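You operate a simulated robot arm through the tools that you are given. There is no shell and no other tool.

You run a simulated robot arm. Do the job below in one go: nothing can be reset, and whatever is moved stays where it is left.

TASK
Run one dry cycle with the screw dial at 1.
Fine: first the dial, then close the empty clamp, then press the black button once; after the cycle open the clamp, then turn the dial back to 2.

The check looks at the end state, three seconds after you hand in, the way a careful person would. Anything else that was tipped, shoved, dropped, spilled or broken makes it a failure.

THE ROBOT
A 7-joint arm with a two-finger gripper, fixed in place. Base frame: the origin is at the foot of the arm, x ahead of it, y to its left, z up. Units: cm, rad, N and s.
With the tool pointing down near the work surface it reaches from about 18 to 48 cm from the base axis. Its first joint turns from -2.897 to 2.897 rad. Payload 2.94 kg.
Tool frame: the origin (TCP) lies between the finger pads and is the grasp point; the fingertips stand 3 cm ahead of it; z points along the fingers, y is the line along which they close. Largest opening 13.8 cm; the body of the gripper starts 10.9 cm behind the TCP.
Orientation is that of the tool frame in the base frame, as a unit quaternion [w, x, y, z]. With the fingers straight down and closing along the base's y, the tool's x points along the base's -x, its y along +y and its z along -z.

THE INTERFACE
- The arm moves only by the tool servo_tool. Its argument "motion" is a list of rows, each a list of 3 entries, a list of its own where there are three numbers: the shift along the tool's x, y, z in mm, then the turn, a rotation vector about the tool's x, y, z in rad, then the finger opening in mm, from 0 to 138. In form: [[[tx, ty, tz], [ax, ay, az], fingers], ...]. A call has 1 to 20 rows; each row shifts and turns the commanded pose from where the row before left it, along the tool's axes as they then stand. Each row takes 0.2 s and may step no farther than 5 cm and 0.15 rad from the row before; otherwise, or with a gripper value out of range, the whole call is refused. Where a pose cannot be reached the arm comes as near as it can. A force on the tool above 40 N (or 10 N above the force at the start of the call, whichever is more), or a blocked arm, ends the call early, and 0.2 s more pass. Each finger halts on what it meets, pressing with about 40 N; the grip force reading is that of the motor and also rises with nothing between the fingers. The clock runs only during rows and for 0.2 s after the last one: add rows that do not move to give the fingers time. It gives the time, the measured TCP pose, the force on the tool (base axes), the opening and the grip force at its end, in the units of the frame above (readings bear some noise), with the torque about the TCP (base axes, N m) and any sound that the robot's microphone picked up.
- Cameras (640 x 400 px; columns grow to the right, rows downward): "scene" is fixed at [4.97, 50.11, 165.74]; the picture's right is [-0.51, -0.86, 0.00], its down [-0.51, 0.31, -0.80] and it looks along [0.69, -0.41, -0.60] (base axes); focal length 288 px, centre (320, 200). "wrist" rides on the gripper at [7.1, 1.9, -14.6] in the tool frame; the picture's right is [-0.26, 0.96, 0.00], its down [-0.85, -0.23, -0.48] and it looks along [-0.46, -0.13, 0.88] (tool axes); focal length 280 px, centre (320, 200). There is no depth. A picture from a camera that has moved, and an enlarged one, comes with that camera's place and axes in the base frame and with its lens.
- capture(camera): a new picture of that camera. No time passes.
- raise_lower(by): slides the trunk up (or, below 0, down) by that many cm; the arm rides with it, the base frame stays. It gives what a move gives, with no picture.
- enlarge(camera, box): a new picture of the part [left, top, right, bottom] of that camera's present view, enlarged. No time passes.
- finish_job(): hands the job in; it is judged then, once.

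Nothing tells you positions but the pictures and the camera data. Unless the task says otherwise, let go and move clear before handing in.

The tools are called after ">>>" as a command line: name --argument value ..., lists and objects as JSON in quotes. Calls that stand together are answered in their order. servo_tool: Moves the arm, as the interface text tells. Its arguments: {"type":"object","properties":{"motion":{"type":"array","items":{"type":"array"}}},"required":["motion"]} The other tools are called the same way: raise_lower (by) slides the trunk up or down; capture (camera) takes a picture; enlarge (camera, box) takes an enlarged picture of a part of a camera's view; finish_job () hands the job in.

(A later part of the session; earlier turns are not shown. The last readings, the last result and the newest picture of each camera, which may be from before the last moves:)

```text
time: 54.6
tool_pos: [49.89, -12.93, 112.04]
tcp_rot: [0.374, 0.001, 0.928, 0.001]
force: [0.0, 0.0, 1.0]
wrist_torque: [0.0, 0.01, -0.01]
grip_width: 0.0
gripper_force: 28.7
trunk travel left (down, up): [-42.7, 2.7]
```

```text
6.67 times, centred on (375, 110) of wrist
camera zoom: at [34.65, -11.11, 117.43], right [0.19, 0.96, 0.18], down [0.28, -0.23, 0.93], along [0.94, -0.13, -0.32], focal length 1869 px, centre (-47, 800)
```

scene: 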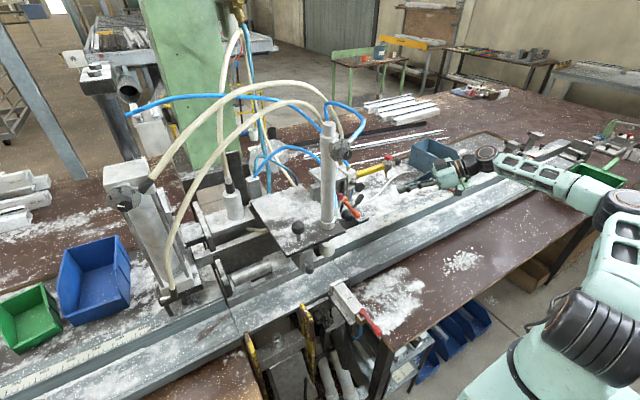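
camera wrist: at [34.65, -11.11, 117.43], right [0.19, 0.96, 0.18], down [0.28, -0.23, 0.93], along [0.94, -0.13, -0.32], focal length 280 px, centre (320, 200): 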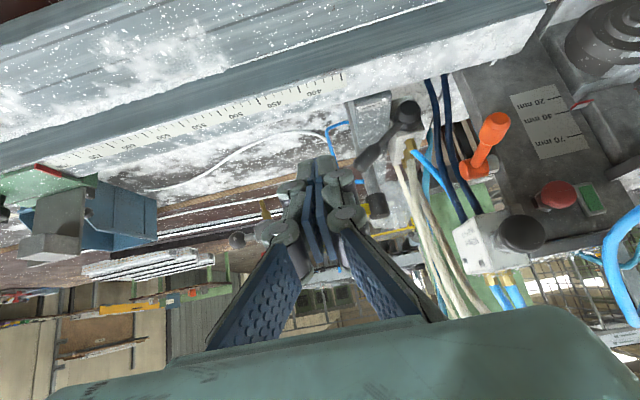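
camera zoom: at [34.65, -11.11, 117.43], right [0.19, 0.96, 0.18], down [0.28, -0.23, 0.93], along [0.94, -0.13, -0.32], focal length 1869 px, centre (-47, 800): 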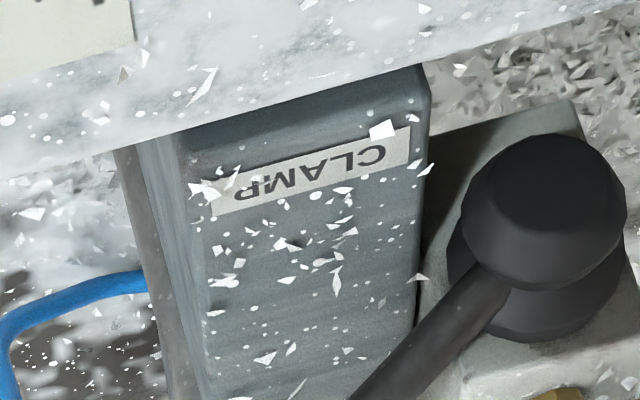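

The hub axis runs along x, with the lever leaning to −y. Since upward is blocked, I'll test gently downward with the fingertip from above, near the handle end.

>>> servo_tool --motion '[[[0, 0, 0], [-0.0807, 0, -0.0837], 0], [[0, 0, 0], [-0.0807, 0, -0.0837], 0], [[0, 0, 0], [-0.0807, 0, -0.0837], 0], [[-10.6, -4.15, 17.6], [0, 0, 0], 0], [[-10.6, -4.15, 17.6], [0, 0, 0], 0], [[-10.6, -4.15, 17.6], [0, 0, 0], 0], [[-10.6, -4.15, 17.6], [0, 0, 0], 0], [[-10.6, -4.15, 17.6], [0, 0, 0], 0], [[-10.6, -4.15, 17.6], [0, 0, 0], 0], [[-10.6, -4.15, 17.6], [0, 0, 0], 0], [[-10.6, -4.15, 17.6], [0, 0, 0], 0], [[0, 0, 0], [0, 0, 0], 0]]'

>>> capture --camera "wrist"

>>> enlarge --camera "scene" --box '[335, 160, 415, 220]'

```text
time: 57.2
tool_pos: [66.03, -10.82, 107.65]
tcp_rot: [0.368, -0.159, 0.914, 0.066]
force: [-0.3, -0.2, -0.5]
wrist_torque: [-0.04, -0.01, -0.02]
grip_width: 0.0
gripper_force: 28.3
trunk travel left (down, up): [-42.7, 2.7]
```

```text
taken
camera wrist: at [51.01, -14.13, 113.15], right [-0.15, 0.97, 0.18], down [0.34, -0.12, 0.93], along [0.93, 0.2, -0.32], focal length 280 px, centre (320, 200)
```

wrist: 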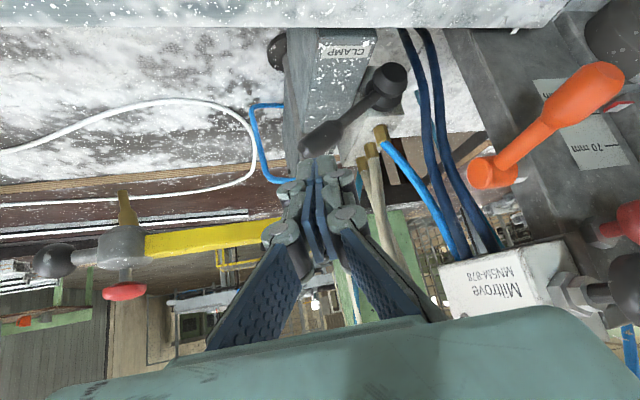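

```text
6.67 times, centred on (375, 190) of scene
camera zoom: at [4.97, 50.11, 165.74], right [-0.51, -0.86, 0.0], down [-0.51, 0.31, -0.8], along [0.69, -0.41, -0.6], focal length 1921 px, centre (-47, 267)
```

zoom: 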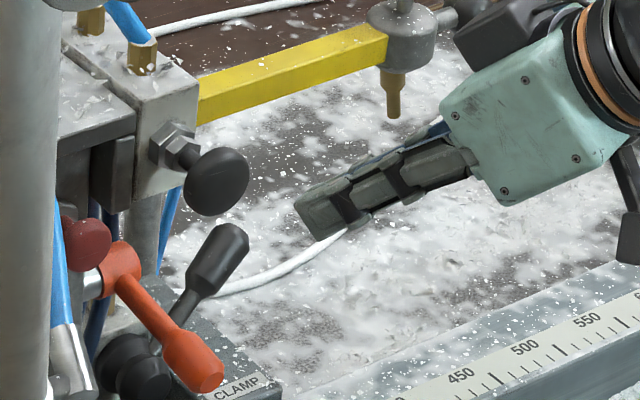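

The handle lies just ahead of the fingertips. Stepping over it and descending slowly.

>>> servo_tool --motion '[[[-7.4, -2.1, 11.7], [0, 0, 0], 0], [[-7.4, -2.1, 11.7], [0, 0, 0], 0], [[-7.4, -2.1, 11.7], [0, 0, 0], 0], [[0, 0, 0], [0, 0, 0], 0]]'

>>> enlarge --camera "scene" --box '[335, 160, 415, 220]'

>>> enlarge --camera "wrist" --box '[260, 50, 420, 200]'

```text
time: 58.2
tool_pos: [70.03, -10.01, 106.77]
tcp_rot: [0.368, -0.16, 0.913, 0.066]
force: [0.0, -0.1, 0.5]
wrist_torque: [-0.02, 0.02, 0.01]
grip_width: 0.03
gripper_force: 28.2
trunk travel left (down, up): [-42.7, 2.7]
```

```text
6.67 times, centred on (375, 190) of scene
camera zoom: at [4.97, 50.11, 165.74], right [-0.51, -0.86, 0.0], down [-0.51, 0.31, -0.8], along [0.69, -0.41, -0.6], focal length 1921 px, centre (-47, 267)
```

zoom: 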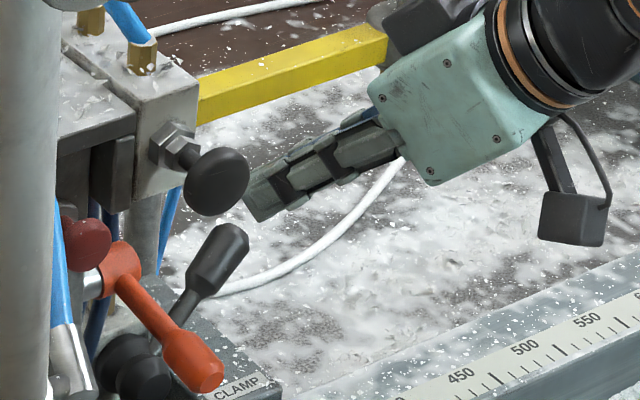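

```text
2.67 times, centred on (340, 125) of wrist
camera zoom: at [55.04, -13.38, 112.2], right [-0.15, 0.97, 0.18], down [0.34, -0.12, 0.93], along [0.93, 0.2, -0.32], focal length 748 px, centre (267, 400)
```

zoom: 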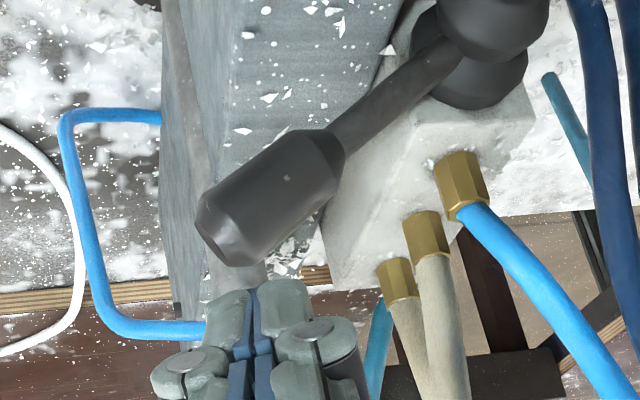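

>>> servo_tool --motion '[[[2.1, 0, 2.16], [0, 0, 0], 0], [[2.1, 0, 2.16], [0, 0, 0], 0], [[2.1, 0, 2.16], [0, 0, 0], 0], [[2.1, 0, 2.16], [0, 0, 0], 0], [[2.1, 0, 2.16], [0, 0, 0], 0], [[0, 0, 0], [0, 0, 0], 0]]'

>>> enlarge --camera "wrist" --box '[260, 50, 420, 200]'

```text
time: 59.6
tool_pos: [70.03, -10.02, 105.18]
tcp_rot: [0.368, -0.16, 0.914, 0.065]
force: [0.3, 0.2, 0.5]
wrist_torque: [-0.04, 0.02, 0.03]
grip_width: 0.0
gripper_force: 28.4
trunk travel left (down, up): [-42.7, 2.7]
```

```text
2.67 times, centred on (340, 125) of wrist
camera zoom: at [54.99, -13.35, 110.71], right [-0.15, 0.97, 0.18], down [0.34, -0.12, 0.93], along [0.93, 0.2, -0.32], focal length 748 px, centre (267, 400)
```

zoom: 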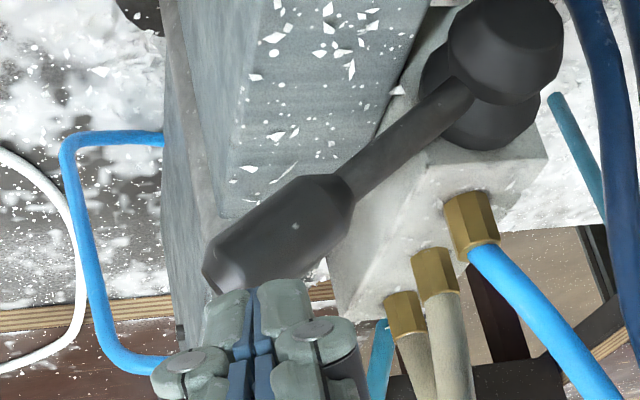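

>>> servo_tool --motion '[[[1.4, 0, 1.44], [0, 0, 0], 0], [[1.4, 0, 1.44], [0, 0, 0], 0], [[1.4, 0, 1.44], [0, 0, 0], 0], [[0, 0, 0], [0, 0, 0], 0]]'

>>> servo_tool --motion '[[[1.4, 0, 1.44], [0, 0, 0], 0], [[1.4, 0, 1.44], [0, 0, 0], 0], [[0, 0, 0], [0, 0, 0], 0]]'

>>> enlarge --camera "wrist" --box '[260, 50, 420, 200]'

```text
time: 60.6
tool_pos: [70.05, -9.99, 104.73]
tcp_rot: [0.368, -0.161, 0.913, 0.067]
force: [-0.3, -0.6, -0.1]
wrist_torque: [-0.01, -0.01, 0.0]
grip_width: 0.02
gripper_force: 28.5
trunk travel left (down, up): [-42.7, 2.7]
```

```text
time: 61.4
tool_pos: [70.11, -9.76, 104.2]
tcp_rot: [0.367, -0.16, 0.914, 0.065]
force: [0.3, -0.4, 0.2]
wrist_torque: [-0.05, 0.03, 0.01]
grip_width: 0.0
gripper_force: 28.5
trunk travel left (down, up): [-42.7, 2.7]
```

```text
2.67 times, centred on (340, 125) of wrist
camera zoom: at [54.95, -13.35, 109.72], right [-0.15, 0.97, 0.18], down [0.34, -0.12, 0.93], along [0.93, 0.2, -0.32], focal length 748 px, centre (267, 400)
```

zoom: 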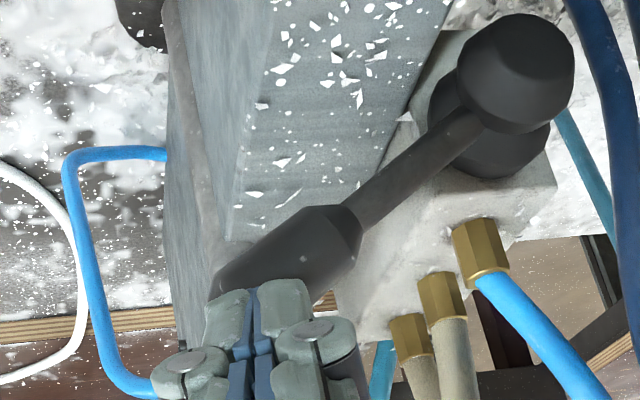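

No contact yet. Continuing down in small steps.

>>> servo_tool --motion '[[[1.4, 0, 1.44], [0, 0, 0], 0], [[1.4, 0, 1.44], [0, 0, 0], 0], [[0, 0, 0], [0, 0, 0], 0]]'

>>> servo_tool --motion '[[[1.4, 0, 1.44], [0, 0, 0], 0], [[1.4, 0, 1.44], [0, 0, 0], 0], [[0, 0, 0], [0, 0, 0], 0]]'

>>> enlarge --camera "wrist" --box '[260, 50, 420, 200]'

>>> enlarge --camera "scene" --box '[335, 160, 415, 220]'

```text
time: 62.2
tool_pos: [70.06, -9.97, 103.85]
tcp_rot: [0.368, -0.16, 0.914, 0.066]
force: [-0.4, -0.4, -0.3]
wrist_torque: [-0.02, -0.03, 0.0]
grip_width: 0.0
gripper_force: 28.6
trunk travel left (down, up): [-42.7, 2.7]
```

```text
time: 63.0
tool_pos: [69.97, -10.04, 103.54]
tcp_rot: [0.368, -0.16, 0.913, 0.066]
force: [-0.1, 0.0, -0.5]
wrist_torque: [0.01, -0.01, 0.01]
grip_width: 0.0
gripper_force: 27.8
trunk travel left (down, up): [-42.7, 2.7]
```

```text
2.67 times, centred on (340, 125) of wrist
camera zoom: at [54.97, -13.36, 108.9], right [-0.15, 0.97, 0.18], down [0.34, -0.12, 0.93], along [0.93, 0.2, -0.32], focal length 748 px, centre (267, 400)
```

zoom: 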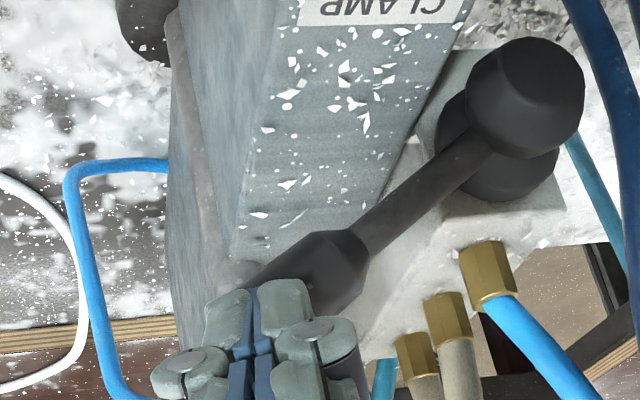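

```text
6.67 times, centred on (375, 190) of scene
camera zoom: at [4.97, 50.11, 165.74], right [-0.51, -0.86, 0.0], down [-0.51, 0.31, -0.8], along [0.69, -0.41, -0.6], focal length 1921 px, centre (-47, 267)
```

zoom: 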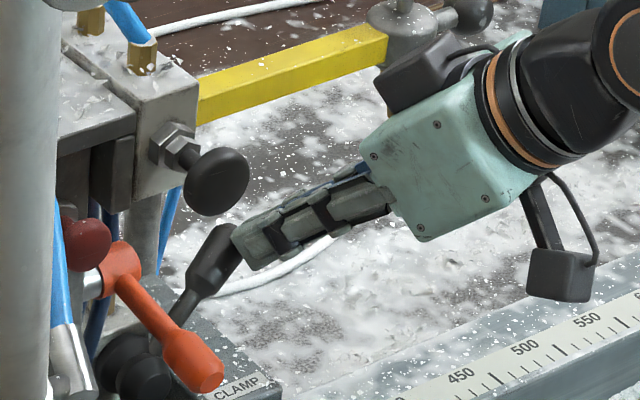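

>>> servo_tool --motion '[[[1.4, 0, 1.44], [0, 0, 0], 0], [[1.4, 0, 1.44], [0, 0, 0], 0], [[0, 0, 0], [0, 0, 0], 0]]'

>>> servo_tool --motion '[[[1.4, 0, 1.44], [0, 0, 0], 0], [[1.4, 0, 1.44], [0, 0, 0], 0], [[0, 0, 0], [0, 0, 0], 0]]'

>>> enlarge --camera "wrist" --box '[260, 50, 420, 200]'

>>> enlarge --camera "scene" --box '[335, 160, 415, 220]'

```text
time: 63.8
tool_pos: [69.93, -9.9, 102.94]
tcp_rot: [0.368, -0.16, 0.914, 0.065]
force: [-0.2, -0.4, 0.4]
wrist_torque: [-0.03, -0.01, 0.03]
grip_width: 0.0
gripper_force: 28.2
trunk travel left (down, up): [-42.7, 2.7]
```

```text
time: 64.6
tool_pos: [69.95, -9.88, 102.7]
tcp_rot: [0.368, -0.161, 0.913, 0.067]
force: [-2.5, -1.2, 3.5]
wrist_torque: [0.02, -0.04, -0.01]
grip_width: 0.01
gripper_force: 28.2
trunk travel left (down, up): [-42.7, 2.7]
```

```text
2.67 times, centred on (340, 125) of wrist
camera zoom: at [54.92, -13.35, 108.18], right [-0.15, 0.97, 0.18], down [0.34, -0.12, 0.93], along [0.93, 0.2, -0.31], focal length 748 px, centre (267, 400)
```

zoom: 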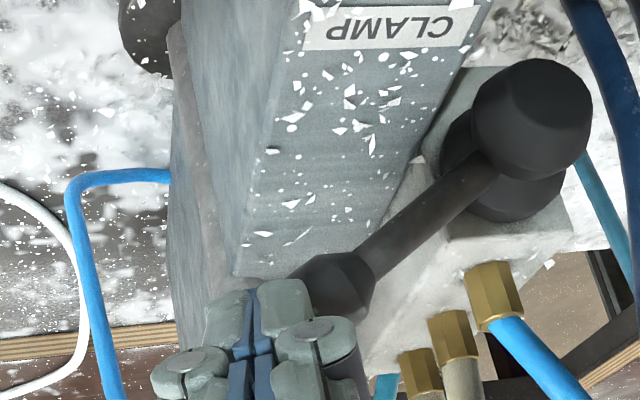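

```text
6.67 times, centred on (375, 190) of scene
camera zoom: at [4.97, 50.11, 165.74], right [-0.51, -0.86, 0.0], down [-0.51, 0.31, -0.8], along [0.69, -0.41, -0.6], focal length 1921 px, centre (-47, 267)
```

zoom: 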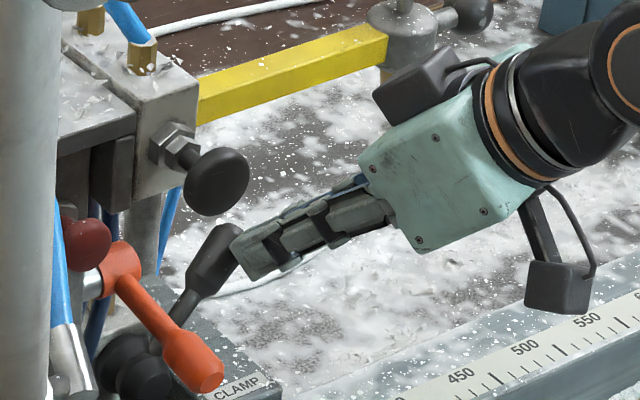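

First contact (≈4 N). Pressing slightly further to see whether the lever yields downward.

>>> servo_tool --motion '[[[1.4, 0, 1.44], [0, 0, 0], 0], [[0, 0, 0], [0, 0, 0], 0]]'

>>> servo_tool --motion '[[[1.4, 0, 1.44], [0, 0, 0], 0], [[0, 0, 0], [0, 0, 0], 0]]'

>>> servo_tool --motion '[[[1.4, 0, 1.44], [0, 0, 0], 0], [[0, 0, 0], [0, 0, 0], 0]]'

>>> enlarge --camera "wrist" --box '[260, 50, 420, 200]'

>>> enlarge --camera "scene" --box '[335, 160, 415, 220]'

```text
time: 65.2
tool_pos: [69.93, -9.82, 102.67]
tcp_rot: [0.369, -0.16, 0.913, 0.066]
force: [-4.9, -0.5, 9.2]
wrist_torque: [0.09, -0.17, 0.04]
grip_width: 0.0
gripper_force: 28.8
trunk travel left (down, up): [-42.7, 2.7]
```

```text
time: 65.8
tool_pos: [69.96, -9.92, 102.52]
tcp_rot: [0.369, -0.161, 0.913, 0.066]
force: [-7.3, 0.4, 15.5]
wrist_torque: [0.1, -0.35, 0.04]
grip_width: 0.0
gripper_force: 28.9
trunk travel left (down, up): [-42.7, 2.7]
```

```text
time: 66.4
tool_pos: [69.77, -9.95, 102.46]
tcp_rot: [0.371, -0.161, 0.912, 0.065]
force: [-9.4, -0.3, 21.6]
wrist_torque: [0.15, -0.46, 0.1]
grip_width: 0.01
gripper_force: 28.2
trunk travel left (down, up): [-42.7, 2.7]
```

```text
2.67 times, centred on (340, 125) of wrist
camera zoom: at [54.71, -13.32, 107.8], right [-0.15, 0.97, 0.18], down [0.34, -0.12, 0.93], along [0.93, 0.2, -0.31], focal length 748 px, centre (267, 400)
```

zoom: 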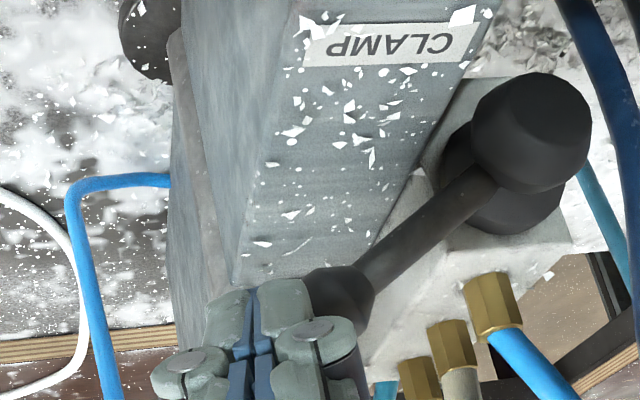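

```text
6.67 times, centred on (375, 190) of scene
camera zoom: at [4.97, 50.11, 165.74], right [-0.51, -0.86, 0.0], down [-0.51, 0.31, -0.8], along [0.69, -0.41, -0.6], focal length 1921 px, centre (-47, 267)
```

zoom: 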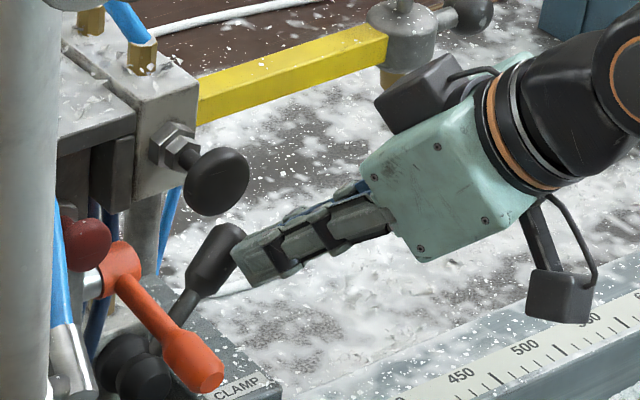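

Neither down (23 N) nor up (42 N) moves it, so its hinge likely works in another direction. I'll lift off without forcing and look again.

>>> servo_tool --motion '[[[-3, 0, -3], [0, 0, 0], 0], [[-7, 0, -10], [0, 0, 0], 0], [[-10, 0, -20], [0, 0, 0], 0], [[-10, 0, -30], [0, 0, 0], 0], [[0, 0, 0], [0, 0, 0], 0]]'

>>> capture --camera "wrist"

>>> enlarge --camera "wrist" --box '[350, 40, 440, 130]'

>>> enlarge --camera "scene" --box '[350, 300, 390, 340]'

>>> enlarge --camera "scene" --box '[336, 196, 376, 226]'

```text
time: 67.6
tool_pos: [67.8, -10.71, 108.57]
tcp_rot: [0.367, -0.16, 0.914, 0.067]
force: [0.1, -0.4, 0.4]
wrist_torque: [-0.03, 0.0, 0.03]
grip_width: 0.01
gripper_force: 28.6
trunk travel left (down, up): [-42.7, 2.7]
```

```text
taken
camera wrist: at [52.79, -14.14, 114.09], right [-0.15, 0.97, 0.18], down [0.34, -0.12, 0.93], along [0.93, 0.2, -0.32], focal length 280 px, centre (320, 200)
```

wrist: 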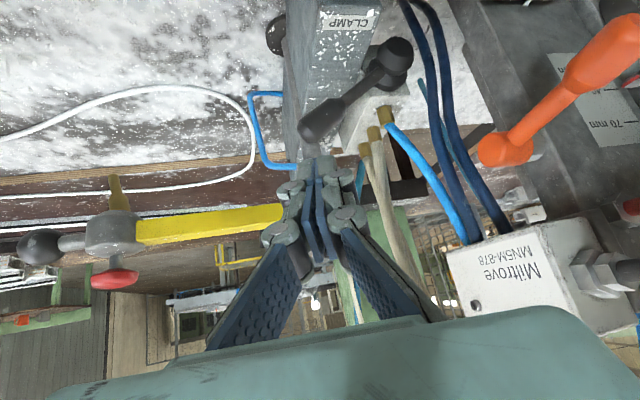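

```text
4.44 times, centred on (395, 85) of wrist
camera zoom: at [52.79, -14.14, 114.09], right [-0.15, 0.97, 0.18], down [0.34, -0.12, 0.93], along [0.93, 0.2, -0.32], focal length 1246 px, centre (-13, 711)
```

zoom: 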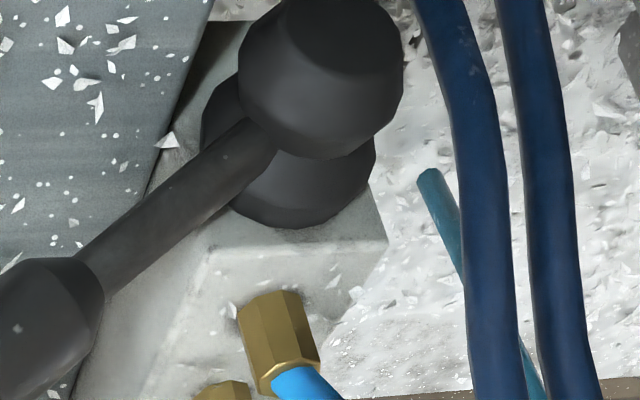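

```text
10.00 times, centred on (370, 320) of scene
camera zoom: at [4.97, 50.11, 165.74], right [-0.51, -0.86, 0.0], down [-0.51, 0.31, -0.8], along [0.69, -0.41, -0.6], focal length 2882 px, centre (-180, -1000)
```

zoom: 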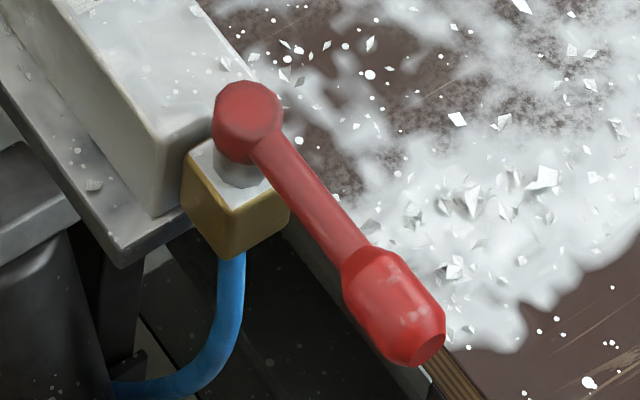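

```text
13.33 times, centred on (356, 211) of scene
camera zoom: at [4.97, 50.11, 165.74], right [-0.51, -0.86, 0.0], down [-0.51, 0.31, -0.8], along [0.69, -0.41, -0.6], focal length 3843 px, centre (-160, 53)
```

zoom: 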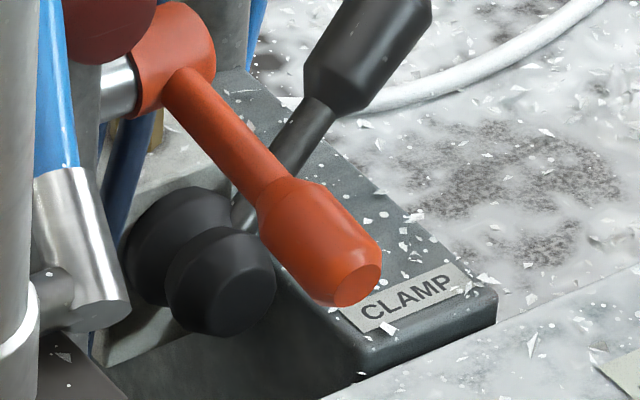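

The lever is rigid up and down, and it leans ~15–20° away from the operator (+x), so it may swing about a near-vertical axis toward the operator (−x). I'll reposition to push its end from behind, toward −x, gently.

>>> servo_tool --motion '[[[13.1, -16.9, -17.5], [0, 0, 0], 0], [[13.1, -16.9, -17.5], [0, 0, 0], 0], [[13.1, -16.9, -17.5], [0, 0, 0], 0], [[13.1, -16.9, -17.5], [0, 0, 0], 0], [[0, 0, 0], [-0.0907, 0, -0.0943], 0], [[0, 0, 0], [-0.0907, 0, -0.0943], 0], [[0, 0, 0], [-0.0907, 0, -0.0943], 0], [[0, 0, 0], [-0.0907, 0, -0.0943], 0], [[0, 0, 0], [0, -0.14, 0], 0], [[0, 0, 0], [0, -0.14, 0], 0], [[0, 0, 0], [0, 0, 0], 0]]'

>>> capture --camera "wrist"

```text
time: 70.0
tool_pos: [62.06, -20.12, 110.11]
tcp_rot: [0.453, -0.365, 0.785, 0.212]
force: [0.3, 0.4, -0.7]
wrist_torque: [-0.03, -0.01, 0.0]
grip_width: 0.02
gripper_force: 28.4
trunk travel left (down, up): [-42.7, 2.7]
```

```text
taken
camera wrist: at [50.13, -31.24, 111.08], right [-0.65, 0.72, 0.23], down [0.18, -0.14, 0.97], along [0.73, 0.68, -0.04], focal length 280 px, centre (320, 200)
```

wrist: 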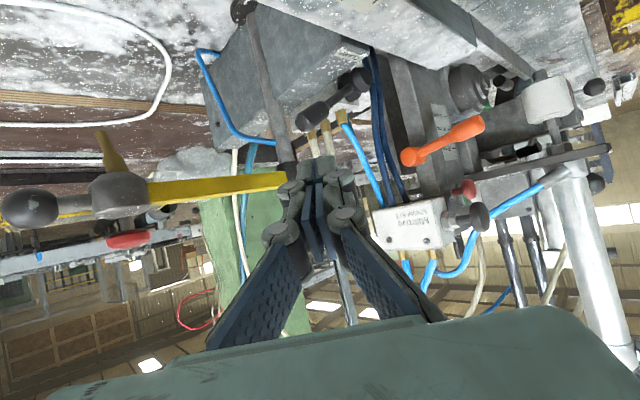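

>>> enlarge --camera "wrist" --box '[270, 50, 400, 140]'

>>> enlarge --camera "wrist" --box '[325, 60, 385, 110]'

```text
4.44 times, centred on (335, 95) of wrist
camera zoom: at [50.13, -31.24, 111.08], right [-0.65, 0.72, 0.23], down [0.18, -0.14, 0.97], along [0.73, 0.68, -0.04], focal length 1246 px, centre (253, 667)
```

zoom: 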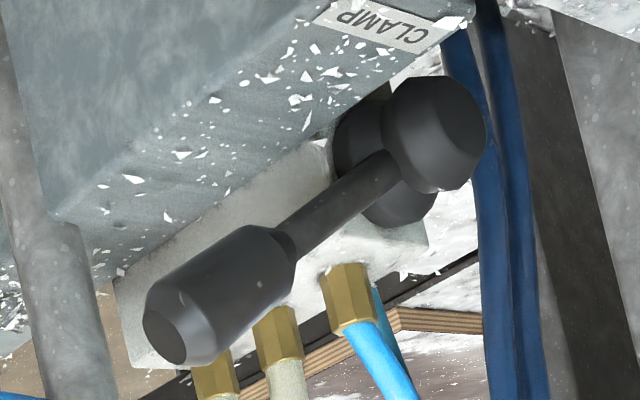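

```text
8.00 times, centred on (355, 85) of wrist
camera zoom: at [50.13, -31.24, 111.08], right [-0.65, 0.72, 0.23], down [0.18, -0.14, 0.97], along [0.73, 0.68, -0.04], focal length 2243 px, centre (40, 1120)
```

zoom: 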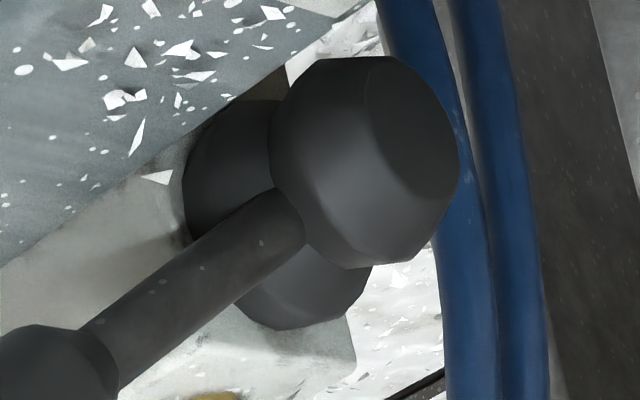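

From this angle the hub axis is clearly along −x while the lever leans back. I'll bring the closed fingertips alongside the handle's end, slightly behind it.

>>> servo_tool --motion '[[[0.2, -7.1, 17], [0, 0, 0], 0], [[0.2, -7.1, 17], [0, 0, 0], 0], [[0.2, -7.1, 17], [0, 0, 0], 0], [[0.2, -7.1, 17], [0, 0, 0], 0], [[0.2, -7.1, 17], [0, 0, 0], 0], [[0.2, -7.1, 17], [0, 0, 0], 0], [[0, 0, 10], [0, 0, 0], 0], [[0, 0, 10], [0, 0, 0], 0], [[0, 0, 0], [0, 0, 0], 0]]'

>>> enlarge --camera "wrist" --box '[230, 50, 430, 200]'

>>> enlarge --camera "scene" --box '[335, 160, 415, 220]'

```text
time: 72.0
tool_pos: [72.14, -14.54, 103.74]
tcp_rot: [0.453, -0.365, 0.785, 0.212]
force: [-0.2, -1.2, 0.1]
wrist_torque: [0.05, -0.01, 0.01]
grip_width: 0.0
gripper_force: 28.6
trunk travel left (down, up): [-42.7, 2.7]
```

```text
2.67 times, centred on (330, 125) of wrist
camera zoom: at [60.19, -25.85, 104.83], right [-0.65, 0.72, 0.23], down [0.19, -0.14, 0.97], along [0.73, 0.68, -0.04], focal length 748 px, centre (293, 400)
```

zoom: 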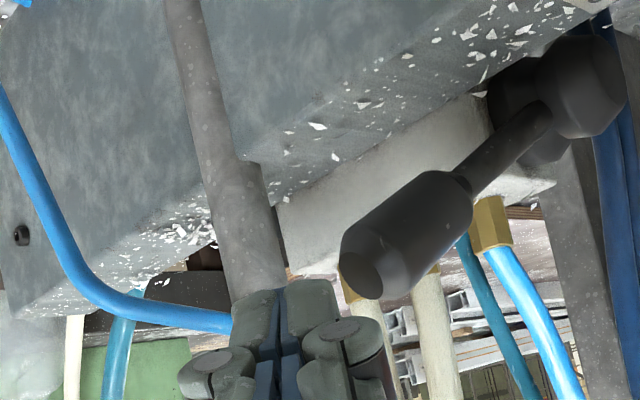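

```text
6.67 times, centred on (375, 190) of scene
camera zoom: at [4.97, 50.11, 165.74], right [-0.51, -0.86, 0.0], down [-0.51, 0.31, -0.8], along [0.69, -0.41, -0.6], focal length 1921 px, centre (-47, 267)
```

zoom: 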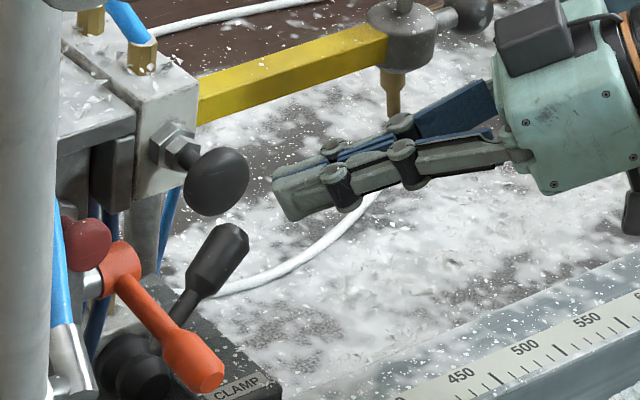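

Re-triangulating shows the rod is actually further back (x≈79), so there's ample room behind the handle. I'll offset slightly, advance so the fingertips are behind the handle, then press toward −x.

>>> servo_tool --motion '[[[0, -10, 0], [0, 0, 0], 0], [[0, 0, 10], [0, 0, 0], 0], [[0, 0, 10], [0, 0, 0], 0], [[0, 0, 10], [0, 0, 0], 0], [[0, 0, 10], [0, 0, 0], 0], [[0, 0, 0], [0, 0, 0], 0]]'

>>> enlarge --camera "wrist" --box '[230, 50, 430, 200]'

>>> enlarge --camera "scene" --box '[335, 160, 415, 220]'

```text
time: 73.4
tool_pos: [75.15, -12.74, 101.85]
tcp_rot: [0.453, -0.365, 0.785, 0.212]
force: [1.0, -0.9, 0.3]
wrist_torque: [-0.03, 0.04, 0.01]
grip_width: 0.0
gripper_force: 28.4
trunk travel left (down, up): [-42.7, 2.7]
```

```text
2.67 times, centred on (330, 125) of wrist
camera zoom: at [63.13, -23.88, 102.88], right [-0.65, 0.72, 0.23], down [0.19, -0.14, 0.97], along [0.73, 0.68, -0.04], focal length 748 px, centre (293, 400)
```

zoom: 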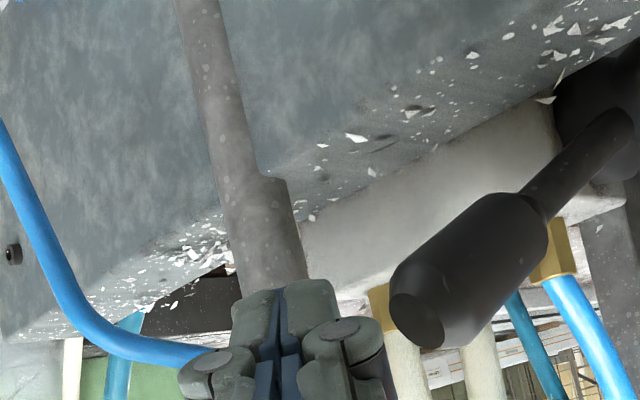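

```text
6.67 times, centred on (375, 190) of scene
camera zoom: at [4.97, 50.11, 165.74], right [-0.51, -0.86, 0.0], down [-0.51, 0.31, -0.8], along [0.69, -0.41, -0.6], focal length 1921 px, centre (-47, 267)
```

zoom: 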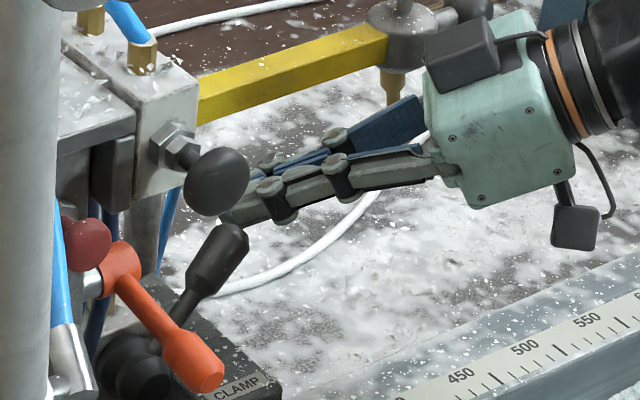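

The fingertips are behind and beside the handle end. Now moving toward −x in small steps.

>>> servo_tool --motion '[[[1.29, 3.07, -2.2], [0, 0, 0], 0], [[1.29, 3.07, -2.2], [0, 0, 0], 0], [[1.29, 3.07, -2.2], [0, 0, 0], 0], [[0, 0, 0], [0, 0, 0], 0]]'

>>> servo_tool --motion '[[[0.97, 2.3, -1.66], [0, 0, 0], 0], [[0.97, 2.3, -1.66], [0, 0, 0], 0], [[0, 0, 0], [0, 0, 0], 0]]'

>>> enlarge --camera "wrist" --box '[230, 50, 430, 200]'

```text
time: 74.4
tool_pos: [73.76, -12.73, 101.79]
tcp_rot: [0.453, -0.365, 0.785, 0.211]
force: [0.4, 0.2, 0.1]
wrist_torque: [-0.03, 0.01, 0.01]
grip_width: 0.0
gripper_force: 28.5
trunk travel left (down, up): [-42.7, 2.7]
```

```text
time: 75.2
tool_pos: [73.27, -12.67, 101.81]
tcp_rot: [0.453, -0.364, 0.785, 0.212]
force: [-0.4, -0.6, 0.2]
wrist_torque: [-0.02, 0.04, 0.02]
grip_width: 0.0
gripper_force: 28.1
trunk travel left (down, up): [-42.7, 2.7]
```

```text
2.67 times, centred on (330, 125) of wrist
camera zoom: at [61.31, -23.86, 102.87], right [-0.65, 0.72, 0.23], down [0.19, -0.14, 0.97], along [0.73, 0.68, -0.04], focal length 748 px, centre (293, 400)
```

zoom: 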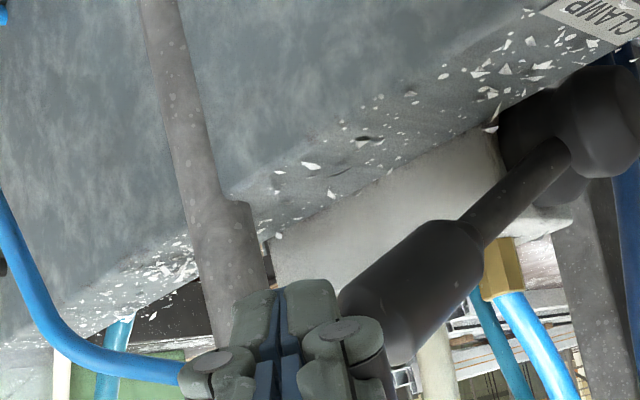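

>>> servo_tool --motion '[[[0.64, 1.54, -1.1], [0, 0, 0], 0], [[0.64, 1.54, -1.1], [0, 0, 0], 0], [[0, 0, 0], [0, 0, 0], 0]]'

>>> servo_tool --motion '[[[0.64, 1.54, -1.1], [0, 0, 0], 0], [[0.64, 1.54, -1.1], [0, 0, 0], 0], [[0, 0, 0], [0, 0, 0], 0]]'

>>> enlarge --camera "wrist" --box '[230, 50, 430, 200]'

>>> enlarge --camera "scene" --box '[335, 160, 415, 220]'

```text
time: 76.0
tool_pos: [72.95, -12.7, 101.82]
tcp_rot: [0.452, -0.365, 0.786, 0.211]
force: [0.7, 0.2, -0.2]
wrist_torque: [0.01, -0.02, 0.04]
grip_width: 0.01
gripper_force: 28.4
trunk travel left (down, up): [-42.7, 2.7]
```

```text
time: 76.8
tool_pos: [72.49, -12.68, 101.96]
tcp_rot: [0.454, -0.364, 0.785, 0.212]
force: [0.5, -1.2, 0.1]
wrist_torque: [-0.01, -0.03, 0.02]
grip_width: 0.0
gripper_force: 28.2
trunk travel left (down, up): [-42.7, 2.7]
```

```text
2.67 times, centred on (330, 125) of wrist
camera zoom: at [60.53, -23.87, 102.91], right [-0.65, 0.72, 0.23], down [0.18, -0.14, 0.97], along [0.73, 0.68, -0.04], focal length 748 px, centre (293, 400)
```

zoom: 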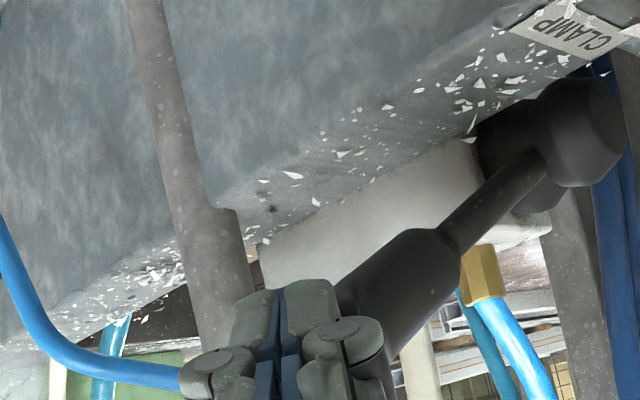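

```text
6.67 times, centred on (375, 190) of scene
camera zoom: at [4.97, 50.11, 165.74], right [-0.51, -0.86, 0.0], down [-0.51, 0.31, -0.8], along [0.69, -0.41, -0.6], focal length 1921 px, centre (-47, 267)
```

zoom: 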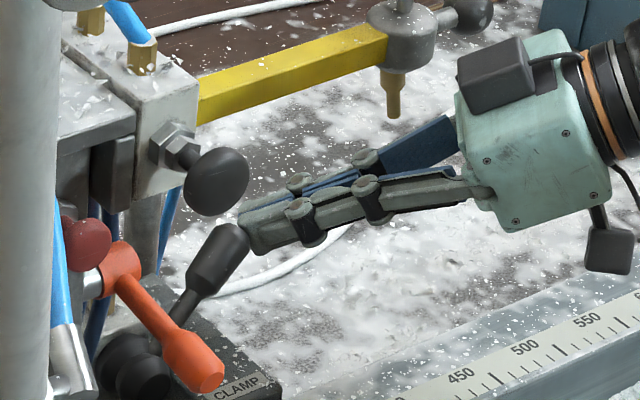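

>>> servo_tool --motion '[[[0.64, 1.54, -1.1], [0, 0, 0], 0], [[0, 0, 0], [0, 0, 0], 0]]'

>>> servo_tool --motion '[[[0.64, 1.54, -1.1], [0, 0, 0], 0], [[0, 0, 0], [0, 0, 0], 0]]'

>>> servo_tool --motion '[[[0.64, 1.54, -1.1], [0, 0, 0], 0], [[0, 0, 0], [0, 0, 0], 0]]'

>>> enlarge --camera "wrist" --box '[230, 50, 430, 200]'

>>> enlarge --camera "scene" --box '[335, 160, 415, 220]'

```text
time: 77.4
tool_pos: [72.35, -12.74, 101.81]
tcp_rot: [0.454, -0.364, 0.785, 0.211]
force: [-0.4, -1.3, 0.5]
wrist_torque: [0.0, 0.02, -0.02]
grip_width: 0.0
gripper_force: 28.7
trunk travel left (down, up): [-42.7, 2.7]
```

```text
time: 78.0
tool_pos: [72.09, -12.87, 101.93]
tcp_rot: [0.454, -0.364, 0.786, 0.211]
force: [1.3, -4.0, 1.0]
wrist_torque: [0.0, -0.01, -0.04]
grip_width: 0.0
gripper_force: 28.1
trunk travel left (down, up): [-42.7, 2.7]
```

```text
time: 78.6
tool_pos: [71.96, -12.74, 101.89]
tcp_rot: [0.454, -0.364, 0.785, 0.212]
force: [3.0, -5.2, 2.3]
wrist_torque: [0.04, -0.04, -0.13]
grip_width: 0.01
gripper_force: 28.1
trunk travel left (down, up): [-42.7, 2.7]
```

```text
2.67 times, centred on (330, 125) of wrist
camera zoom: at [59.95, -23.95, 102.9], right [-0.65, 0.72, 0.23], down [0.18, -0.14, 0.97], along [0.73, 0.68, -0.04], focal length 748 px, centre (293, 400)
```

zoom: 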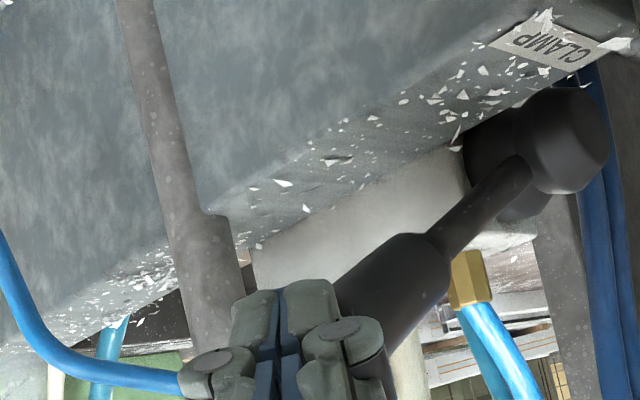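

```text
6.67 times, centred on (375, 190) of scene
camera zoom: at [4.97, 50.11, 165.74], right [-0.51, -0.86, 0.0], down [-0.51, 0.31, -0.8], along [0.69, -0.41, -0.6], focal length 1921 px, centre (-47, 267)
```

zoom: 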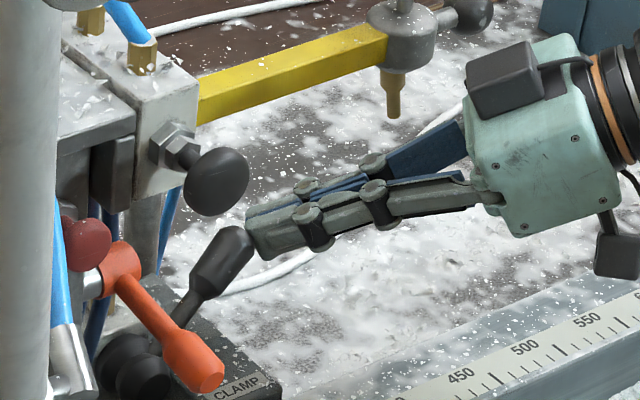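

The lever is now giving way toward −x with only ~6 N. Continuing the push in that direction.

>>> servo_tool --motion '[[[0.97, 2.3, -1.66], [0, 0, 0], 0], [[0.97, 2.3, -1.66], [0, 0, 0], 0], [[0, 0, 0], [0, 0, 0], 0]]'

>>> servo_tool --motion '[[[0.97, 2.3, -1.66], [0, 0, 0], 0], [[0.97, 2.3, -1.66], [0, 0, 0], 0], [[0, 0, 0], [0, 0, 0], 0]]'

>>> enlarge --camera "wrist" --box '[230, 50, 430, 200]'

>>> enlarge --camera "scene" --box '[335, 160, 415, 220]'

```text
time: 79.4
tool_pos: [71.34, -12.96, 101.97]
tcp_rot: [0.454, -0.364, 0.785, 0.212]
force: [3.8, -9.2, 4.6]
wrist_torque: [0.01, -0.02, -0.13]
grip_width: 0.01
gripper_force: 28.4
trunk travel left (down, up): [-42.7, 2.7]
```

```text
time: 80.2
tool_pos: [70.74, -12.9, 101.85]
tcp_rot: [0.453, -0.364, 0.786, 0.212]
force: [2.4, -13.5, 5.2]
wrist_torque: [-0.02, -0.03, -0.17]
grip_width: 0.0
gripper_force: 28.4
trunk travel left (down, up): [-42.7, 2.7]
```

```text
2.67 times, centred on (330, 125) of wrist
camera zoom: at [58.7, -24.07, 102.89], right [-0.65, 0.72, 0.23], down [0.18, -0.14, 0.97], along [0.74, 0.68, -0.04], focal length 748 px, centre (293, 400)
```

zoom: 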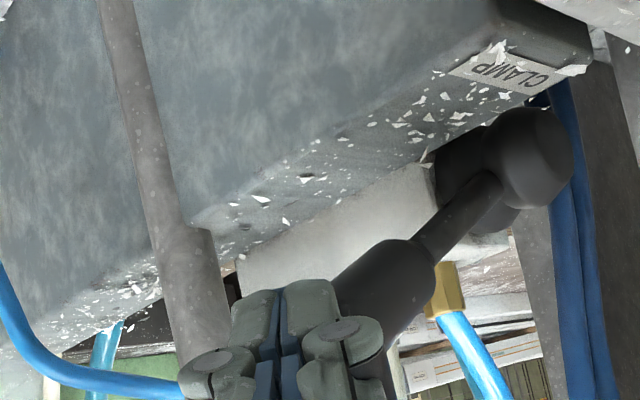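

```text
6.67 times, centred on (375, 190) of scene
camera zoom: at [4.97, 50.11, 165.74], right [-0.51, -0.86, 0.0], down [-0.51, 0.31, -0.8], along [0.69, -0.41, -0.6], focal length 1921 px, centre (-47, 267)
```

zoom: 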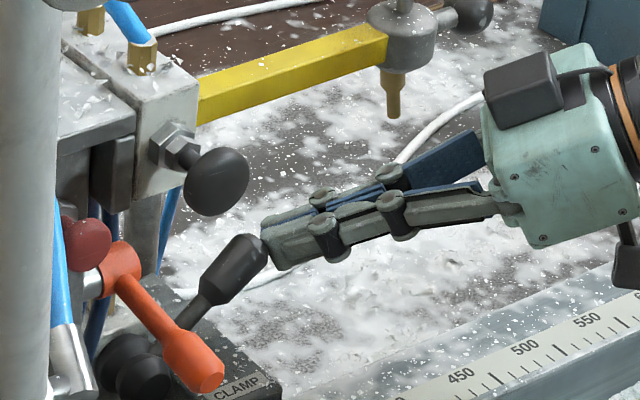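

The lever is clearly swinging toward the operator. My contact is slipping to its end, so I'll ease off, slide the fingertips a bit further behind the handle, and continue.

>>> servo_tool --motion '[[[0, -6, 0], [0, 0, 0], 0], [[0, 0, 8], [0, 0, 0], 0], [[0, 0, 8], [0, 0, 0], 0], [[0, 0, 0], [0, 0, 0], 0]]'

>>> enlarge --camera "wrist" --box '[230, 50, 430, 200]'

>>> enlarge --camera "scene" --box '[335, 160, 415, 220]'

```text
time: 81.4
tool_pos: [72.48, -12.86, 101.57]
tcp_rot: [0.459, -0.359, 0.786, 0.206]
force: [1.5, -5.9, 3.2]
wrist_torque: [0.05, -0.01, -0.11]
grip_width: 0.01
gripper_force: 29.1
trunk travel left (down, up): [-42.7, 2.7]
stopped in row 4: the force on the tool passed its limit at 40 N (the readings are from after the stop); the commanded pose is now the measured one
```

```text
2.67 times, centred on (330, 125) of wrist
camera zoom: at [60.28, -23.74, 102.45], right [-0.64, 0.73, 0.22], down [0.17, -0.14, 0.97], along [0.75, 0.67, -0.03], focal length 748 px, centre (293, 400)
```

zoom: 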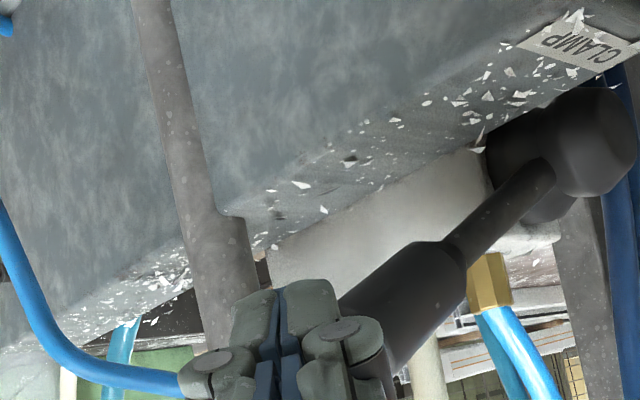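

```text
6.67 times, centred on (375, 190) of scene
camera zoom: at [4.97, 50.11, 165.74], right [-0.51, -0.86, 0.0], down [-0.51, 0.31, -0.8], along [0.69, -0.41, -0.6], focal length 1921 px, centre (-47, 267)
```

zoom: 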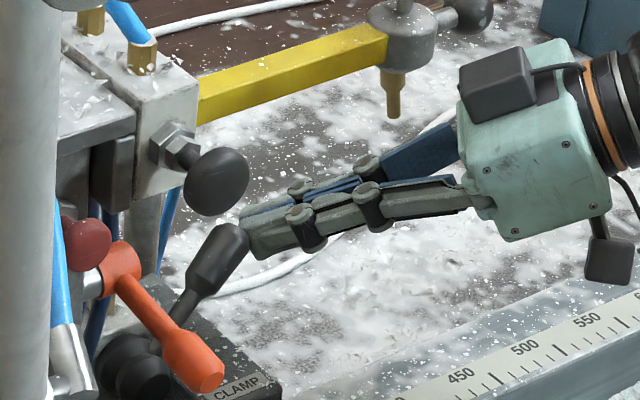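

Advancing pushed the lever back to its original lean – useful: it swings freely between the two leans along x. A steeper, from-above approach behind the handle will push better; retreating first.

>>> servo_tool --motion '[[[0, -6, -4], [0, 0, 0], 0], [[0, -4, -15], [0, 0, 0], 0], [[-5, 0, -20], [0, 0, 0], 0], [[-10, 0, -25], [0, 0, 0], 0], [[-20, 0, -25], [0, 0, 0], 0], [[-20, 0, -25], [0, 0, 0], 0], [[0, 0, 0], [0, 0, 0], 0]]'

```text
time: 83.0
tool_pos: [68.37, -18.6, 111.98]
tcp_rot: [0.458, -0.36, 0.786, 0.207]
force: [-0.1, -0.5, 0.7]
wrist_torque: [0.02, -0.01, -0.03]
grip_width: 0.01
gripper_force: 28.8
trunk travel left (down, up): [-42.7, 2.7]
```

>>> servo_tool --motion '[[[0, 0, 0], [0.07, 0.0827, 0.0837], 0], [[0, 0, 0], [0.07, 0.0827, 0.0837], 0], [[0, 0, 0], [0.07, 0.0827, 0.0837], 0], [[0, 0, 0], [0.07, 0.0827, 0.0837], 0], [[0, 0, 0], [0.07, 0.0827, 0.0837], 0], [[0, 0, 0], [0.07, 0.0827, 0.0837], 0], [[0, 0, 0], [0.07, 0.0827, 0.0837], 0], [[0, 0, 0], [0.07, 0.0827, 0.0837], 0], [[0, 0, 0], [0, 0, 0], 0]]'

>>> capture --camera "wrist"

>>> enlarge --camera "scene" --box '[315, 100, 495, 240]'

```text
time: 85.0
tool_pos: [68.29, -18.63, 112.09]
tcp_rot: [0.173, 0.0, 0.985, -0.001]
force: [1.0, 0.2, -0.2]
wrist_torque: [-0.01, 0.03, -0.02]
grip_width: 0.0
gripper_force: 28.5
trunk travel left (down, up): [-42.7, 2.7]
```

```text
taken
camera wrist: at [56.69, -16.72, 123.08], right [0.25, 0.97, 0.09], down [0.64, -0.23, 0.74], along [0.73, -0.12, -0.67], focal length 280 px, centre (320, 200)
```

wrist: 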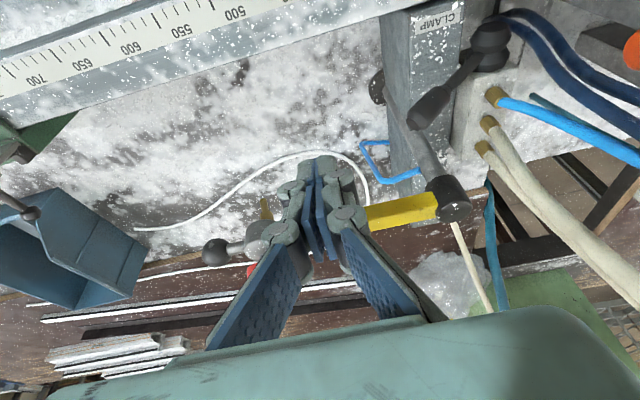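

```text
2.86 times, centred on (405, 170) of scene
camera zoom: at [4.97, 50.11, 165.74], right [-0.51, -0.86, 0.0], down [-0.51, 0.31, -0.8], along [0.69, -0.41, -0.6], focal length 824 px, centre (77, 286)
```

zoom: 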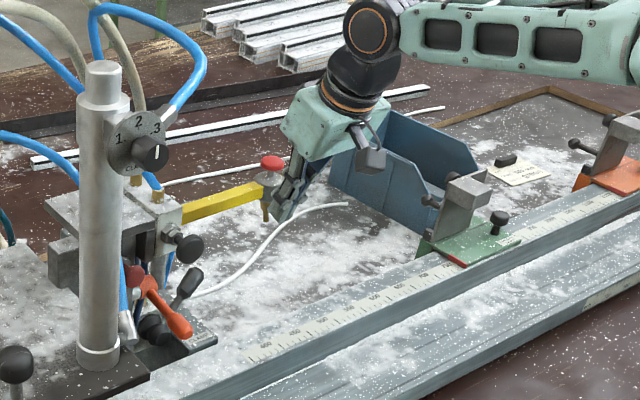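

>>> enlarge --camera "wrist" --box '[340, 0, 520, 120]'

>>> enlarge --camera "wrist" --box '[300, 90, 500, 240]'

```text
3.33 times, centred on (430, 60) of wrist
camera zoom: at [56.69, -16.72, 123.08], right [0.25, 0.97, 0.09], down [0.64, -0.23, 0.74], along [0.73, -0.12, -0.67], focal length 935 px, centre (-47, 667)
```

zoom: 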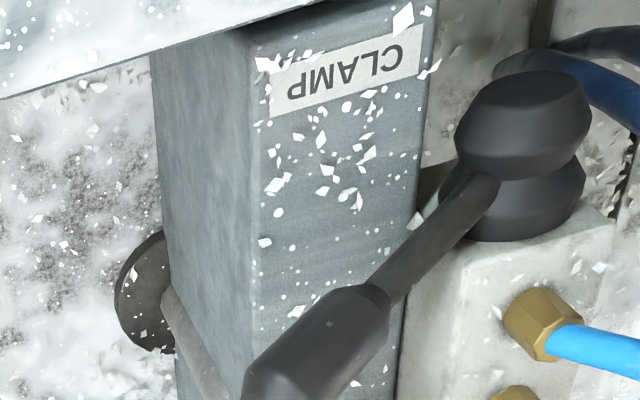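

```text
2.67 times, centred on (400, 165) of wrist
camera zoom: at [56.69, -16.72, 123.08], right [0.25, 0.97, 0.09], down [0.64, -0.23, 0.74], along [0.73, -0.12, -0.67], focal length 748 px, centre (107, 293)
```

zoom: 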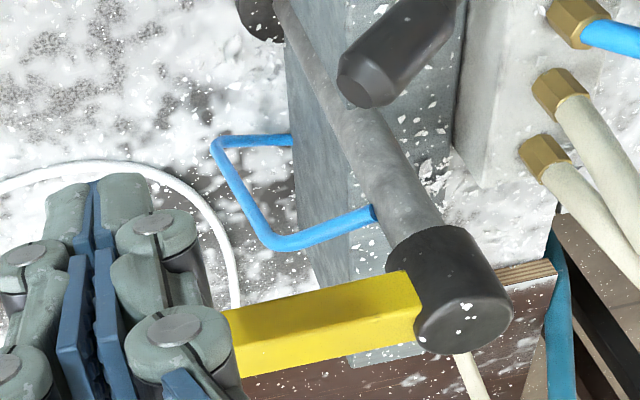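

The lever end, rod (x≈79) and yellow bar are confirmed. The side-push worked with little force, so I'll repeat it at yaw 50° but follow the lever end's arc (slightly outward in y) all the way across.

>>> servo_tool --motion '[[[0, 0, 0], [-0.0714, -0.0816, -0.085], 0], [[0, 0, 0], [-0.0714, -0.0816, -0.085], 0], [[0, 0, 0], [-0.0714, -0.0816, -0.085], 0], [[0, 0, 0], [-0.0714, -0.0816, -0.085], 0], [[0, 0, 0], [-0.0714, -0.0816, -0.085], 0], [[0, 0, 0], [-0.0714, -0.0816, -0.085], 0], [[0, 0, 0], [-0.0714, -0.0816, -0.085], 0], [[0, 0, 0], [-0.0714, -0.0816, -0.085], 0], [[10.9, -3.7, 17], [0, 0, 0], 0], [[10.9, -3.7, 17], [0, 0, 0], 0], [[10.9, -3.7, 17], [0, 0, 0], 0], [[10.9, -3.7, 17], [0, 0, 0], 0], [[0, 0, 0], [0, 0, 0], 0]]'

>>> enlarge --camera "wrist" --box '[230, 50, 430, 200]'

```text
time: 87.8
tool_pos: [72.07, -16.61, 104.77]
tcp_rot: [0.453, -0.366, 0.785, 0.211]
force: [0.9, 1.2, -0.6]
wrist_torque: [-0.02, -0.01, -0.04]
grip_width: 0.0
gripper_force: 28.4
trunk travel left (down, up): [-42.7, 2.7]
```

```text
2.67 times, centred on (330, 125) of wrist
camera zoom: at [60.07, -27.84, 105.72], right [-0.66, 0.72, 0.23], down [0.18, -0.14, 0.97], along [0.73, 0.68, -0.04], focal length 748 px, centre (293, 400)
```

zoom: 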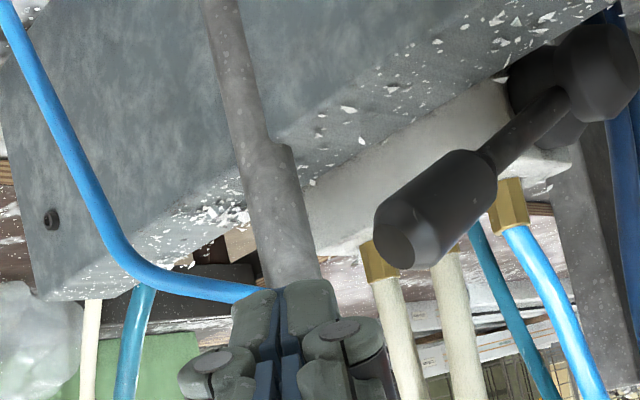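

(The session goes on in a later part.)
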